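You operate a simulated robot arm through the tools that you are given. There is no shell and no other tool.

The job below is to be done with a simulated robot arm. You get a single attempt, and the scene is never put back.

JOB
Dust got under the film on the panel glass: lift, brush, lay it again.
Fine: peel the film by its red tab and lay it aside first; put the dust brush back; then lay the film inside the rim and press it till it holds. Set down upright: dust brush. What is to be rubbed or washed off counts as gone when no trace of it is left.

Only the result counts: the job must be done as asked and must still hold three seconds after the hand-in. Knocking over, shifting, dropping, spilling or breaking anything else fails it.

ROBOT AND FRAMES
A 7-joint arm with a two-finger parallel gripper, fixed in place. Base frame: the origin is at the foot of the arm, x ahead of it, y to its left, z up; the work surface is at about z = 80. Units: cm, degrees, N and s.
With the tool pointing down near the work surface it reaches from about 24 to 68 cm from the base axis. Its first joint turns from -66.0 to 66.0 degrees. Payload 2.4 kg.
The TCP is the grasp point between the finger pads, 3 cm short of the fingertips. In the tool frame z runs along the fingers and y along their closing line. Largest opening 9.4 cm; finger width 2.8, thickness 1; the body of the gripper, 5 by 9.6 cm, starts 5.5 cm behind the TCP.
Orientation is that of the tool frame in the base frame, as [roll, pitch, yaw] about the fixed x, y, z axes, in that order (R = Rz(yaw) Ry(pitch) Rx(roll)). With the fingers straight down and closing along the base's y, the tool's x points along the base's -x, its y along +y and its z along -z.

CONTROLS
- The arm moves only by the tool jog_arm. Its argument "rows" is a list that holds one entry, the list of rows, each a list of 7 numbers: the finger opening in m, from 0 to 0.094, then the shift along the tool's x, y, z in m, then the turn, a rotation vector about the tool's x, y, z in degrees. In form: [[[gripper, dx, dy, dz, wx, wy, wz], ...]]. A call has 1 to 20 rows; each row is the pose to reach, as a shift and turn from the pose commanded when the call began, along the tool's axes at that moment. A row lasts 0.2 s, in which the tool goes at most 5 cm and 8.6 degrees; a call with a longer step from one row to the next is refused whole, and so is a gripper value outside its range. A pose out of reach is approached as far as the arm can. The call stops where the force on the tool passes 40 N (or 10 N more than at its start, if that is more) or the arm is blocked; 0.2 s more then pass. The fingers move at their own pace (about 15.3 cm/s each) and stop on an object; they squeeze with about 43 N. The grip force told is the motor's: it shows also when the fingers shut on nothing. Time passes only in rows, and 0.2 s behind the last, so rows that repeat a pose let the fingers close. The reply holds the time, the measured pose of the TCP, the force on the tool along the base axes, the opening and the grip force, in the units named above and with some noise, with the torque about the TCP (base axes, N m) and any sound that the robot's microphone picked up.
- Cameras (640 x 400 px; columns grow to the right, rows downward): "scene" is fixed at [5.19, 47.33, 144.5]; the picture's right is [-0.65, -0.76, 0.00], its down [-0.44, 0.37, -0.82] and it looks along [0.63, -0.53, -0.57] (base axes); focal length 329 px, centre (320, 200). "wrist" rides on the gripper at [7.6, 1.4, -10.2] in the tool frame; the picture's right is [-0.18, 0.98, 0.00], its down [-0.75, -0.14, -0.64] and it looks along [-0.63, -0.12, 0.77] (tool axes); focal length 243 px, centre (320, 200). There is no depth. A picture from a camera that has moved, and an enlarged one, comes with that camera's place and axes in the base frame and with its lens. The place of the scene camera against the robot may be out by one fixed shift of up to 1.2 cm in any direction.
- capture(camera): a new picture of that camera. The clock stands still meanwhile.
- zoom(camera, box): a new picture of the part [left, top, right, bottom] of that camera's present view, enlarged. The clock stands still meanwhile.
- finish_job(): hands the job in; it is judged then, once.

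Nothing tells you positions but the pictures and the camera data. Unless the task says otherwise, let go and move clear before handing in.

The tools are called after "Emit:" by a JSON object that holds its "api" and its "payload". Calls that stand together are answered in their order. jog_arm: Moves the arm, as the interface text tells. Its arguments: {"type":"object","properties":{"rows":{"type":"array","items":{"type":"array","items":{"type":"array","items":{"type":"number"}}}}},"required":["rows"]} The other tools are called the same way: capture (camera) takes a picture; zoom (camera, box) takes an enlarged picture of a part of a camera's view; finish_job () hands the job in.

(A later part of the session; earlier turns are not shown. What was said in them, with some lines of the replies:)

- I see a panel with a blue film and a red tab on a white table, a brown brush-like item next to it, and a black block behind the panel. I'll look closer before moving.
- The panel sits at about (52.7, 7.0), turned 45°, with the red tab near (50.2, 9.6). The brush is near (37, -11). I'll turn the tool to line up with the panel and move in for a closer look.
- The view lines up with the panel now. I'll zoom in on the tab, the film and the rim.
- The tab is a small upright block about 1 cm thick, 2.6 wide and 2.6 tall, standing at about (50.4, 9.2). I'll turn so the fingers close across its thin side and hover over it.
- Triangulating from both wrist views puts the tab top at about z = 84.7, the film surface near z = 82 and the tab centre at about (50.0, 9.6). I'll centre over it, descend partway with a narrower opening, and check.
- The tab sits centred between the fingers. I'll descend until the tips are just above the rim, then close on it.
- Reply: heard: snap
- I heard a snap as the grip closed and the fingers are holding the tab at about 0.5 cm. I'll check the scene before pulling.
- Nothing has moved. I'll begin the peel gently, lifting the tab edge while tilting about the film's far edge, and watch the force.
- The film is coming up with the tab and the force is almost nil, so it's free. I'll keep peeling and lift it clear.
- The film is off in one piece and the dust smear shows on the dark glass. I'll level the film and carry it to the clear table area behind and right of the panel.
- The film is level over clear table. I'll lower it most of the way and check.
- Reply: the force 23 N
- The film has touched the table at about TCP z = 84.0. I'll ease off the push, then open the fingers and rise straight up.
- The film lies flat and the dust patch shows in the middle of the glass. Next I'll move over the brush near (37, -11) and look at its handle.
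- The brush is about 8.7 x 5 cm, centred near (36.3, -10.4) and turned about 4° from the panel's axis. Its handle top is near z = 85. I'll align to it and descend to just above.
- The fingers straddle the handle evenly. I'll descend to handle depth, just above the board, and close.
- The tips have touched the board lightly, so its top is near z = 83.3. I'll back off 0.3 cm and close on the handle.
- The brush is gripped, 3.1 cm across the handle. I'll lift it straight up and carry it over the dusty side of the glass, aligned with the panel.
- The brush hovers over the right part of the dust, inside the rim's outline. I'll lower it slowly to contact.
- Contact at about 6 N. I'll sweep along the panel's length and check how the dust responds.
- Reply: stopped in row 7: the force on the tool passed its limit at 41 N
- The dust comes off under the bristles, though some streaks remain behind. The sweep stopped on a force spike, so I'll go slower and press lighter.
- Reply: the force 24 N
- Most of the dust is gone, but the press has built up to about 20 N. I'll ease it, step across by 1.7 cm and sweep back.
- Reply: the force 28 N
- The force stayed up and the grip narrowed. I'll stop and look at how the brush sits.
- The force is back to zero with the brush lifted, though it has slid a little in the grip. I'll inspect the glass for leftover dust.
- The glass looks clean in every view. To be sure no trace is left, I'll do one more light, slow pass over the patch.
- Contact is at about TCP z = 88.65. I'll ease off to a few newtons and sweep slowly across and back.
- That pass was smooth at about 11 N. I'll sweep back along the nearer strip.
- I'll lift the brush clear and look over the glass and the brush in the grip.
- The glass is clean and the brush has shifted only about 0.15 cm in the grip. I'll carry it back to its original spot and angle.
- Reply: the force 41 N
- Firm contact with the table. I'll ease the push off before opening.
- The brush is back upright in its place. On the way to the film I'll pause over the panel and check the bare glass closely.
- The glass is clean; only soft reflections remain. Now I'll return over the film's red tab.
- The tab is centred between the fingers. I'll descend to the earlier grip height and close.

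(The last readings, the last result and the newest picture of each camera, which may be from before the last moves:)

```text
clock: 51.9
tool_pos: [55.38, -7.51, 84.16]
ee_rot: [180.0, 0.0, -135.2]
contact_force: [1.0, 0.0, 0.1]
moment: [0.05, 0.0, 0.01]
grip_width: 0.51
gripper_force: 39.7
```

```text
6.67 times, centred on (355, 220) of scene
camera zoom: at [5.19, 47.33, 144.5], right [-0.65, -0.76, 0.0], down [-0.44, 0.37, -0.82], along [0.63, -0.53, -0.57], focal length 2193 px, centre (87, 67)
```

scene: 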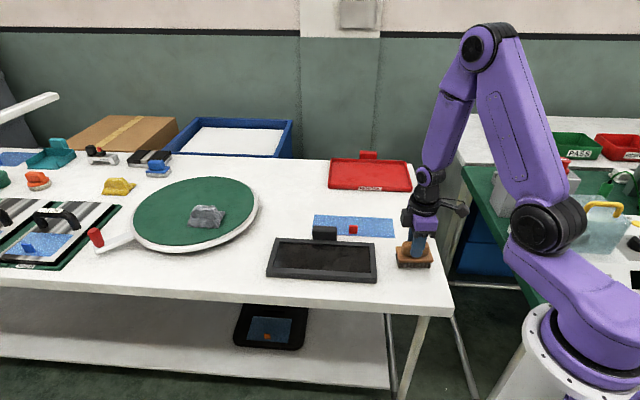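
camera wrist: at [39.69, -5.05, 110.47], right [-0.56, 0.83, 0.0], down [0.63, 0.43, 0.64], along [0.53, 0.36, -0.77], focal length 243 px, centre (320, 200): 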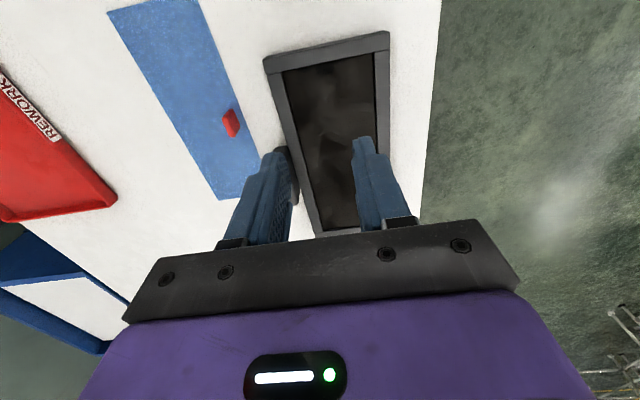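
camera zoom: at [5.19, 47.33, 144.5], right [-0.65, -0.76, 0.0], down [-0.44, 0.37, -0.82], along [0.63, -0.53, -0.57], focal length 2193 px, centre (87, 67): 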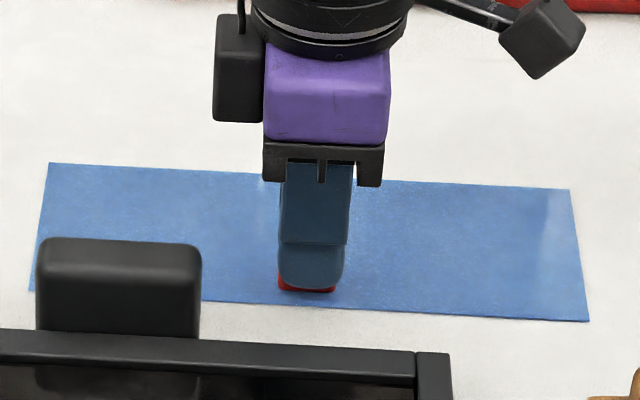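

The tab sits in the fingers just as it did when I peeled it. I'll lift the film, carry it back over the panel and hover before lowering.

Emit:
{"api": "jog_arm", "payload": {"rows": [[[0, 0, 0, -0.015, 0, 0, 0], [0, 0, 0, -0.045, 0, 0, 0], [0, 0, 0, -0.08, 0, 0, 0], [0, -0.0135, 0.0267, -0.08, 0, 0, 0], [0, -0.027, 0.0534, -0.08, 0, 0, 0], [0, -0.0406, 0.08, -0.08, 0, 0, 0], [0, -0.0541, 0.1067, -0.08, 0, 0, 0], [0, -0.0676, 0.1334, -0.08, 0, 0, 0], [0, -0.0811, 0.1601, -0.08, 0, 0, 0], [0, -0.0811, 0.1601, -0.06, 0, 0, 0], [0, -0.0811, 0.1601, -0.04, 0, 0, 0], [0, -0.0811, 0.1601, -0.04, 0, 0, 0]]]}}

Emit:
{"api": "capture", "payload": {"camera": "wrist"}}

Emit:
{"api": "zoom", "payload": {"camera": "scene", "box": [250, 200, 410, 300]}}

```text
clock: 54.5
tool_pos: [49.84, 9.66, 88.06]
ee_rot: [-179.9, 0.0, -135.2]
contact_force: [-0.7, -0.2, -0.3]
moment: [0.0, 0.0, -0.01]
grip_width: 0.5
gripper_force: 39.7
```

```text
taken
camera wrist: at [43.59, 5.4, 98.39], right [-0.56, 0.83, 0.0], down [0.63, 0.43, 0.64], along [0.53, 0.36, -0.77], focal length 243 px, centre (320, 200)
```

wrist: 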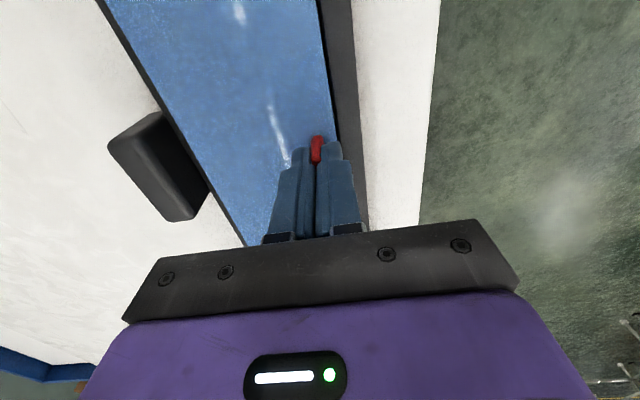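

```text
4.00 times, centred on (330, 250) of scene
camera zoom: at [5.19, 47.33, 144.5], right [-0.65, -0.76, 0.0], down [-0.44, 0.37, -0.82], along [0.63, -0.53, -0.57], focal length 1316 px, centre (280, 0)
```

zoom: 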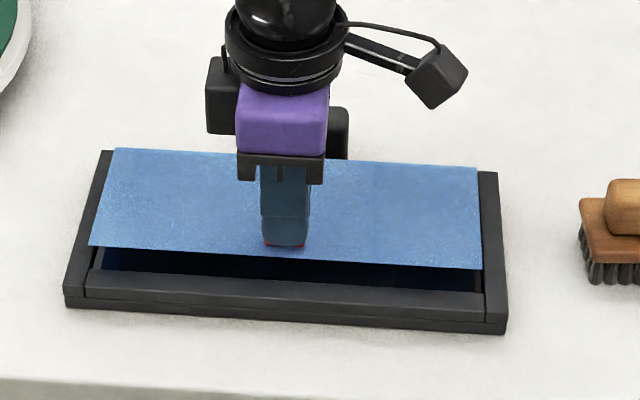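

The film hovers in line with the rim. I'll trim 0.1 cm along its length and lower to about 0.5 cm above the glass.

Emit:
{"api": "jog_arm", "payload": {"rows": [[[0, 0.001, 0, 0.006, 0, 0, 0], [0, 0.001, 0, 0.012, 0, 0, 0], [0, 0.001, 0, 0.0165, 0, 0, 0], [0, 0.001, 0, 0.0165, 0, 0, 0]]]}}

Emit:
{"api": "zoom", "payload": {"camera": "wrist", "box": [80, 0, 400, 260]}}

Emit:
{"api": "zoom", "payload": {"camera": "scene", "box": [250, 220, 410, 300]}}

Emit:
{"api": "zoom", "payload": {"camera": "scene", "box": [264, 230, 314, 285]}}

Emit:
{"api": "zoom", "payload": {"camera": "scene", "box": [335, 230, 385, 285]}}

```text
clock: 55.5
tool_pos: [49.79, 9.41, 86.43]
ee_rot: [179.9, 0.0, -135.1]
contact_force: [0.2, 0.4, -0.6]
moment: [0.02, -0.01, 0.01]
grip_width: 0.52
gripper_force: 39.4
```

```text
1.54 times, centred on (240, 130) of wrist
camera zoom: at [43.49, 5.24, 96.76], right [-0.56, 0.83, 0.0], down [0.63, 0.43, 0.64], along [0.53, 0.36, -0.77], focal length 373 px, centre (443, 308)
```

zoom: 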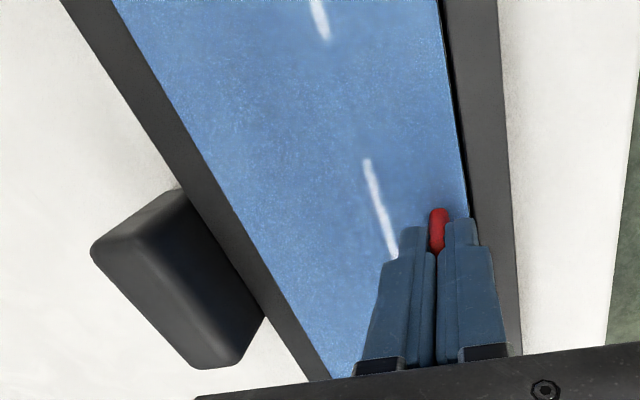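

```text
4.00 times, centred on (330, 260) of scene
camera zoom: at [5.19, 47.33, 144.5], right [-0.65, -0.76, 0.0], down [-0.44, 0.37, -0.82], along [0.63, -0.53, -0.57], focal length 1316 px, centre (280, -40)
```

zoom: 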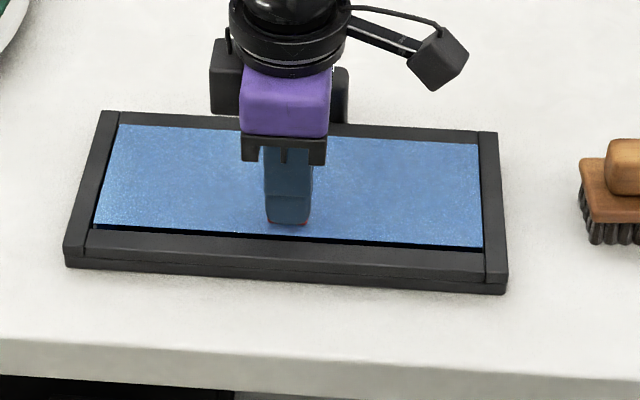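

```text
7.27 times, centred on (289, 258) of scene
camera zoom: at [5.19, 47.33, 144.5], right [-0.65, -0.76, 0.0], down [-0.44, 0.37, -0.82], along [0.63, -0.53, -0.57], focal length 2392 px, centre (546, -218)
```

zoom: 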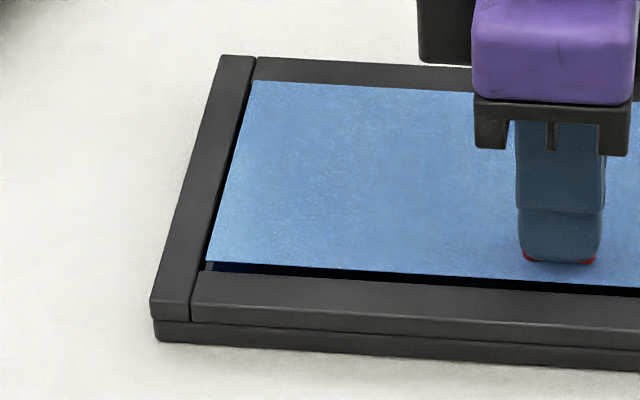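

```text
7.27 times, centred on (360, 258) of scene
camera zoom: at [5.19, 47.33, 144.5], right [-0.65, -0.76, 0.0], down [-0.44, 0.37, -0.82], along [0.63, -0.53, -0.57], focal length 2392 px, centre (29, -218)
```

zoom: 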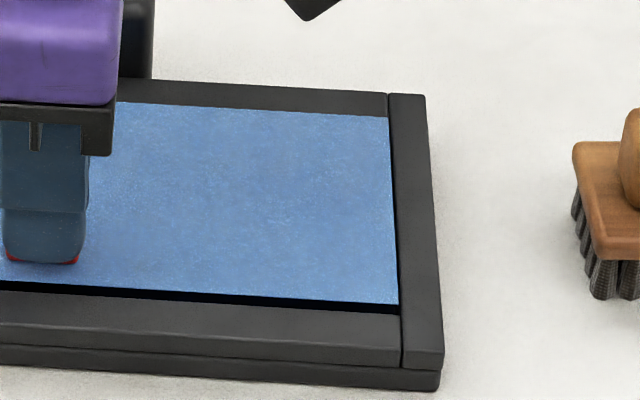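

The film edges sit within the rim on all sides. I'll lower the last bit in small steps until it touches.

Emit:
{"api": "jog_arm", "payload": {"rows": [[[0, -0.0004, 0, 0.002, 0, 0, 0], [0, -0.0004, 0, 0.004, 0, 0, 0], [0, -0.0004, 0, 0.0055, 0, 0, 0]]]}}

Emit:
{"api": "zoom", "payload": {"camera": "scene", "box": [250, 220, 410, 300]}}

```text
clock: 56.3
tool_pos: [49.68, 9.43, 85.83]
ee_rot: [-180.0, 0.0, -135.1]
contact_force: [-4.6, -0.5, 15.1]
moment: [-0.15, 0.16, -0.03]
grip_width: 0.51
gripper_force: 39.4
heard: snap
```

```text
4.00 times, centred on (330, 260) of scene
camera zoom: at [5.16, 47.32, 144.5], right [-0.65, -0.76, 0.0], down [-0.44, 0.37, -0.82], along [0.63, -0.53, -0.57], focal length 1316 px, centre (280, -40)
```

zoom: 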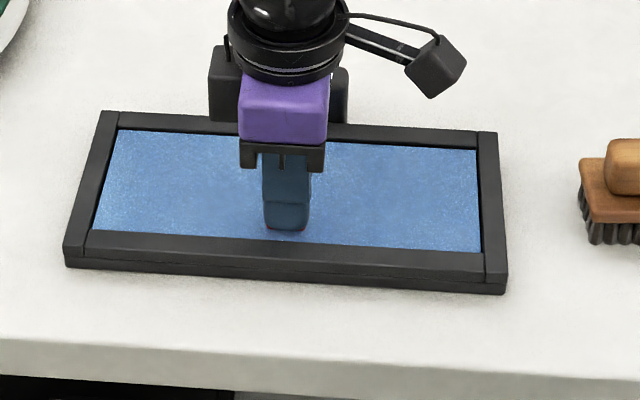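

I heard it snap down at about 15 N. I'll ease the push slightly, open the fingers and rise clear.

Emit:
{"api": "jog_arm", "payload": {"rows": [[[0, 0, 0, -0.0006, 0, 0, 0], [0, 0, 0, -0.001, 0, 0, 0]]]}}

```text
clock: 56.9
tool_pos: [49.68, 9.65, 85.79]
ee_rot: [180.0, -0.1, -135.1]
contact_force: [-3.3, 1.4, 2.5]
moment: [0.1, -0.05, 0.01]
grip_width: 0.51
gripper_force: 39.5
```

Emit:
{"api": "jog_arm", "payload": {"rows": [[[0.02, 0, 0, 0, 0, 0, 0], [0.04, 0, 0, 0, 0, 0, 0], [0.04, 0, 0, 0, 0, 0, 0]]]}}

Emit:
{"api": "zoom", "payload": {"camera": "scene", "box": [250, 220, 410, 300]}}

Emit:
{"api": "zoom", "payload": {"camera": "wrist", "box": [220, 80, 420, 220]}}

```text
clock: 57.7
tool_pos: [49.77, 9.52, 85.9]
ee_rot: [179.9, 0.0, -135.1]
contact_force: [-0.2, 0.8, -0.3]
moment: [0.0, 0.01, 0.03]
grip_width: 4.0
gripper_force: 0.0
```

```text
4.00 times, centred on (330, 260) of scene
camera zoom: at [5.19, 47.33, 144.5], right [-0.65, -0.76, 0.0], down [-0.44, 0.37, -0.82], along [0.63, -0.53, -0.57], focal length 1316 px, centre (280, -40)
```

zoom: 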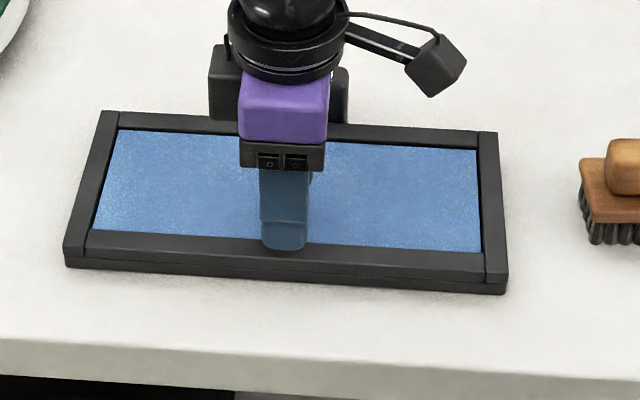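

```text
2.86 times, centred on (320, 150) of wrist
camera zoom: at [43.58, 5.27, 96.26], right [-0.56, 0.83, 0.0], down [0.63, 0.43, 0.64], along [0.53, 0.36, -0.77], focal length 693 px, centre (320, 343)
```

zoom: 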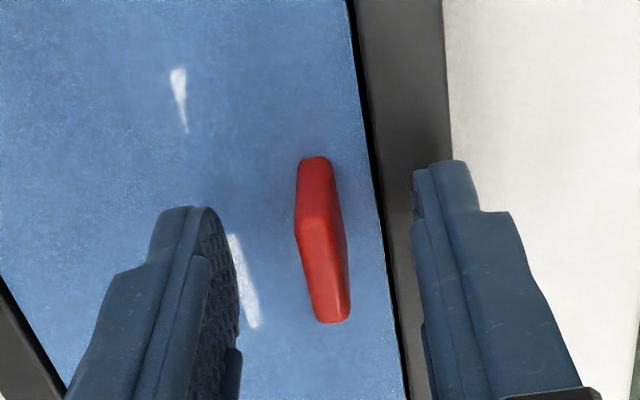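

Emit:
{"api": "jog_arm", "payload": {"rows": [[[0.04, 0, 0, -0.02, 0, 0, 0], [0.04, 0, 0, -0.05, 0, 0, 0], [0.04, 0, 0, -0.09, 0, 0, 0], [0.04, 0.03, 0, -0.13, 0, 0, 0], [0.04, 0.07, 0, -0.16, 0, 0, 0]]]}}

Emit:
{"api": "capture", "payload": {"camera": "scene"}}

Emit:
{"api": "zoom", "payload": {"camera": "scene", "box": [260, 230, 380, 290]}}

Emit:
{"api": "zoom", "payload": {"camera": "wrist", "box": [180, 0, 440, 220]}}

```text
clock: 58.9
tool_pos: [44.71, 4.54, 101.96]
ee_rot: [179.9, 0.1, -135.1]
contact_force: [-0.1, -0.8, -0.3]
moment: [0.01, -0.04, 0.01]
grip_width: 4.0
gripper_force: 0.0
```

```text
taken
```

scene: 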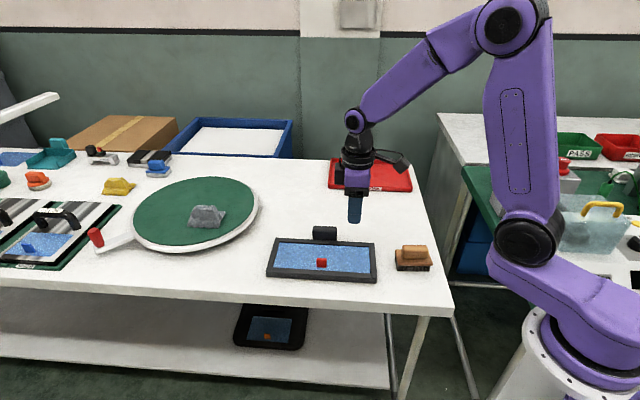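

```text
5.33 times, centred on (320, 260) of scene
camera zoom: at [5.19, 47.33, 144.5], right [-0.65, -0.76, 0.0], down [-0.44, 0.37, -0.82], along [0.63, -0.53, -0.57], focal length 1754 px, centre (320, -120)
```

zoom: 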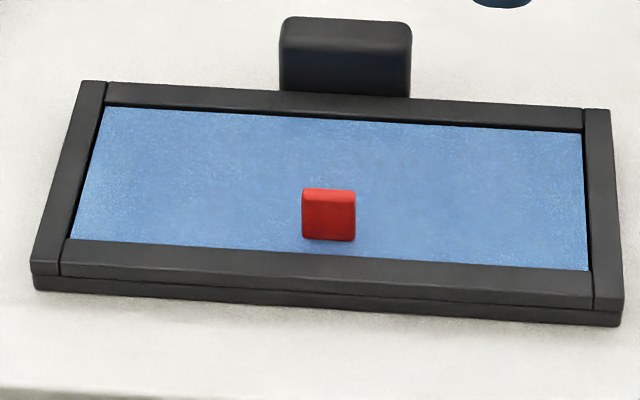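

```text
1.82 times, centred on (310, 110) of wrist
camera zoom: at [38.42, 0.3, 112.3], right [-0.56, 0.83, 0.0], down [0.63, 0.43, 0.64], along [0.53, 0.36, -0.77], focal length 441 px, centre (338, 364)
```

zoom: 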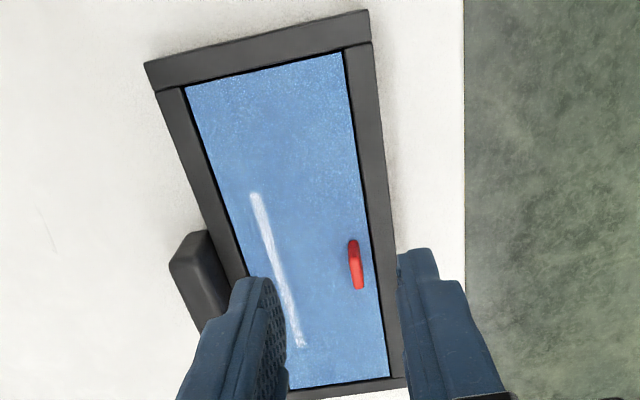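

The film lies flat inside the rim on all sides. To be sure it holds, I'll press its middle gently with closed fingertips, well away from the tab.

Emit:
{"api": "jog_arm", "payload": {"rows": [[[0, -0.018, -0.012, 0.0, 0, 0, 0], [0, -0.036, -0.024, 0.03, 0, 0, 0], [0, -0.054, -0.036, 0.06, 0, 0, 0], [0, -0.072, -0.048, 0.09, 0, 0, 0], [0, -0.072, -0.048, 0.12, 0, 0, 0], [0, -0.072, -0.048, 0.145, 0, 0, 0], [0, -0.072, -0.048, 0.16, 0, 0, 0]]]}}

Emit:
{"api": "zoom", "payload": {"camera": "scene", "box": [250, 220, 410, 300]}}

Emit:
{"api": "capture", "payload": {"camera": "wrist"}}

```text
clock: 60.5
tool_pos: [53.4, 6.16, 85.91]
ee_rot: [-180.0, 0.0, -135.2]
contact_force: [-0.9, -0.4, 0.8]
moment: [0.0, 0.05, -0.01]
grip_width: 0.01
gripper_force: 32.8
```

```text
4.00 times, centred on (330, 260) of scene
camera zoom: at [5.19, 47.33, 144.5], right [-0.65, -0.76, 0.0], down [-0.44, 0.37, -0.82], along [0.63, -0.53, -0.57], focal length 1316 px, centre (280, -40)
```

zoom: 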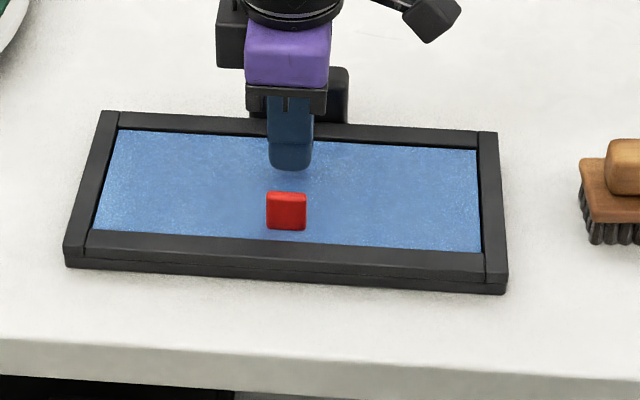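

```text
taken
camera wrist: at [47.1, 1.99, 96.29], right [-0.56, 0.83, 0.0], down [0.63, 0.43, 0.64], along [0.53, 0.36, -0.77], focal length 243 px, centre (320, 200)
```

wrist: 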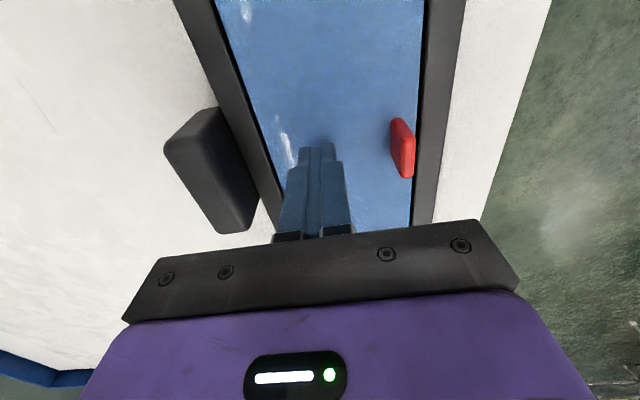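

Emit:
{"api": "jog_arm", "payload": {"rows": [[[0, 0, 0, 0.004, 0, 0, 0], [0, 0, 0, 0.0065, 0, 0, 0], [0, 0, 0, 0.0075, 0, 0, 0]]]}}

```text
clock: 61.3
tool_pos: [53.21, 6.15, 85.19]
ee_rot: [180.0, 0.1, -135.1]
contact_force: [0.5, 0.0, 0.0]
moment: [-0.01, 0.0, 0.0]
grip_width: 0.01
gripper_force: 33.3
```

Emit:
{"api": "jog_arm", "payload": {"rows": [[[0, 0, 0, 0.001, 0, 0, 0], [0, 0, 0, 0.002, 0, 0, 0]]]}}

```text
clock: 61.9
tool_pos: [53.46, 6.26, 85.07]
ee_rot: [179.9, 0.0, -135.1]
contact_force: [-4.3, -1.3, 14.6]
moment: [-0.06, 0.11, 0.04]
grip_width: 0.01
gripper_force: 32.8
```

Emit:
{"api": "jog_arm", "payload": {"rows": [[[0, 0, 0, 0.0005, 0, 0, 0], [0, 0, 0, 0.0005, 0, 0, 0], [0, 0, 0, 0.0005, 0, 0, 0]]]}}

```text
clock: 62.7
tool_pos: [53.5, 6.13, 84.93]
ee_rot: [-179.9, 0.2, -135.1]
contact_force: [-3.2, -3.4, 29.0]
moment: [-0.11, 0.16, -0.03]
grip_width: 0.01
gripper_force: 32.8
```

Pressed at about 29 N with no movement and no new sound. I'll rise straight up and move clear for a last check.

Emit:
{"api": "jog_arm", "payload": {"rows": [[[0, 0, 0, -0.002, 0, 0, 0], [0, 0, 0, -0.02, 0, 0, 0], [0, 0, 0, -0.06, 0, 0, 0], [0, 0.01, 0, -0.1, 0, 0, 0], [0, 0.04, 0, -0.14, 0, 0, 0], [0.03, 0.08, 0, -0.17, 0, 0, 0], [0.03, 0.08, 0, -0.17, 0, 0, 0]]]}}

Emit:
{"api": "capture", "payload": {"camera": "scene"}}

Emit:
{"api": "zoom", "payload": {"camera": "scene", "box": [250, 210, 450, 335]}}

Emit:
{"api": "zoom", "payload": {"camera": "wrist", "box": [180, 0, 440, 220]}}

```text
clock: 64.3
tool_pos: [47.5, 0.46, 101.88]
ee_rot: [-180.0, -0.1, -135.0]
contact_force: [-0.3, 0.1, 0.3]
moment: [0.0, -0.06, 0.02]
grip_width: 2.99
gripper_force: 0.1
```

```text
taken
```

scene: 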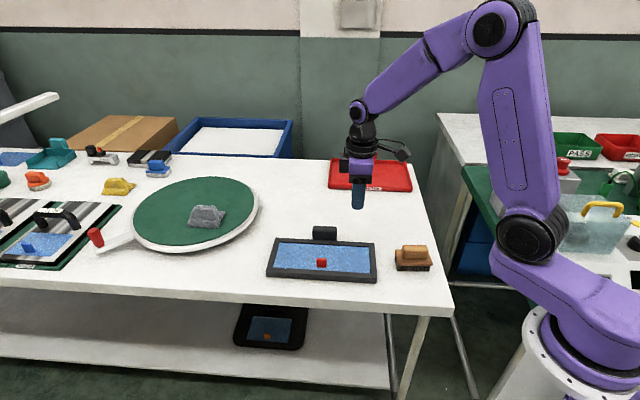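

```text
3.20 times, centred on (350, 272) of scene
camera zoom: at [5.19, 47.33, 144.5], right [-0.65, -0.76, 0.0], down [-0.44, 0.37, -0.82], along [0.63, -0.53, -0.57], focal length 1053 px, centre (224, -32)
```

zoom: 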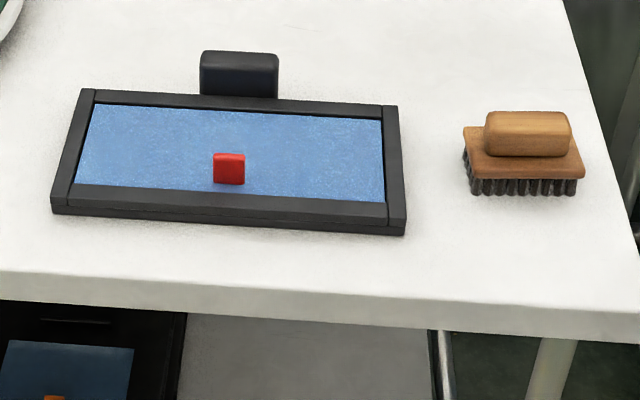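

```text
1.82 times, centred on (310, 110) of wrist
camera zoom: at [41.28, -3.72, 112.27], right [-0.56, 0.83, 0.0], down [0.63, 0.43, 0.64], along [0.53, 0.36, -0.77], focal length 441 px, centre (338, 364)
```

zoom: 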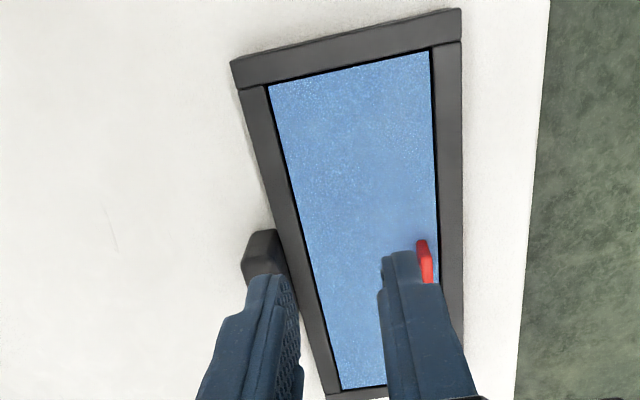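

The panel matches its starting place, the film is flat inside the rim, and the brush stands upright where it was. The gripper is clear, so I'm handing in.

Emit:
{"api": "finish_job", "payload": {}}

```text
The job is handed in.
```

The film is back on clean glass inside the rim, and I've handed the job in. I haven't been told the judged result.

- **Film:** I peeled it by the red tab and laid it flat on clear table behind the panel. When I set it back, it snapped down at about 15 N. I then pressed its middle with closed fingertips to about 29 N, and nothing moved.
- **Dust:** I brushed the glass until no dust showed in either camera's close-ups, then went over it again lightly, across and back.
- **Brush:** It is standing upright, bristles down, within about 0.2 cm of where it started.
- **Anything else:** In the last pictures the panel hadn't moved and nothing else looked disturbed. One brush stroke stopped itself when the force passed 40 N, and setting the brush down briefly reached about 40 N against the table. Neither moved anything I could see.
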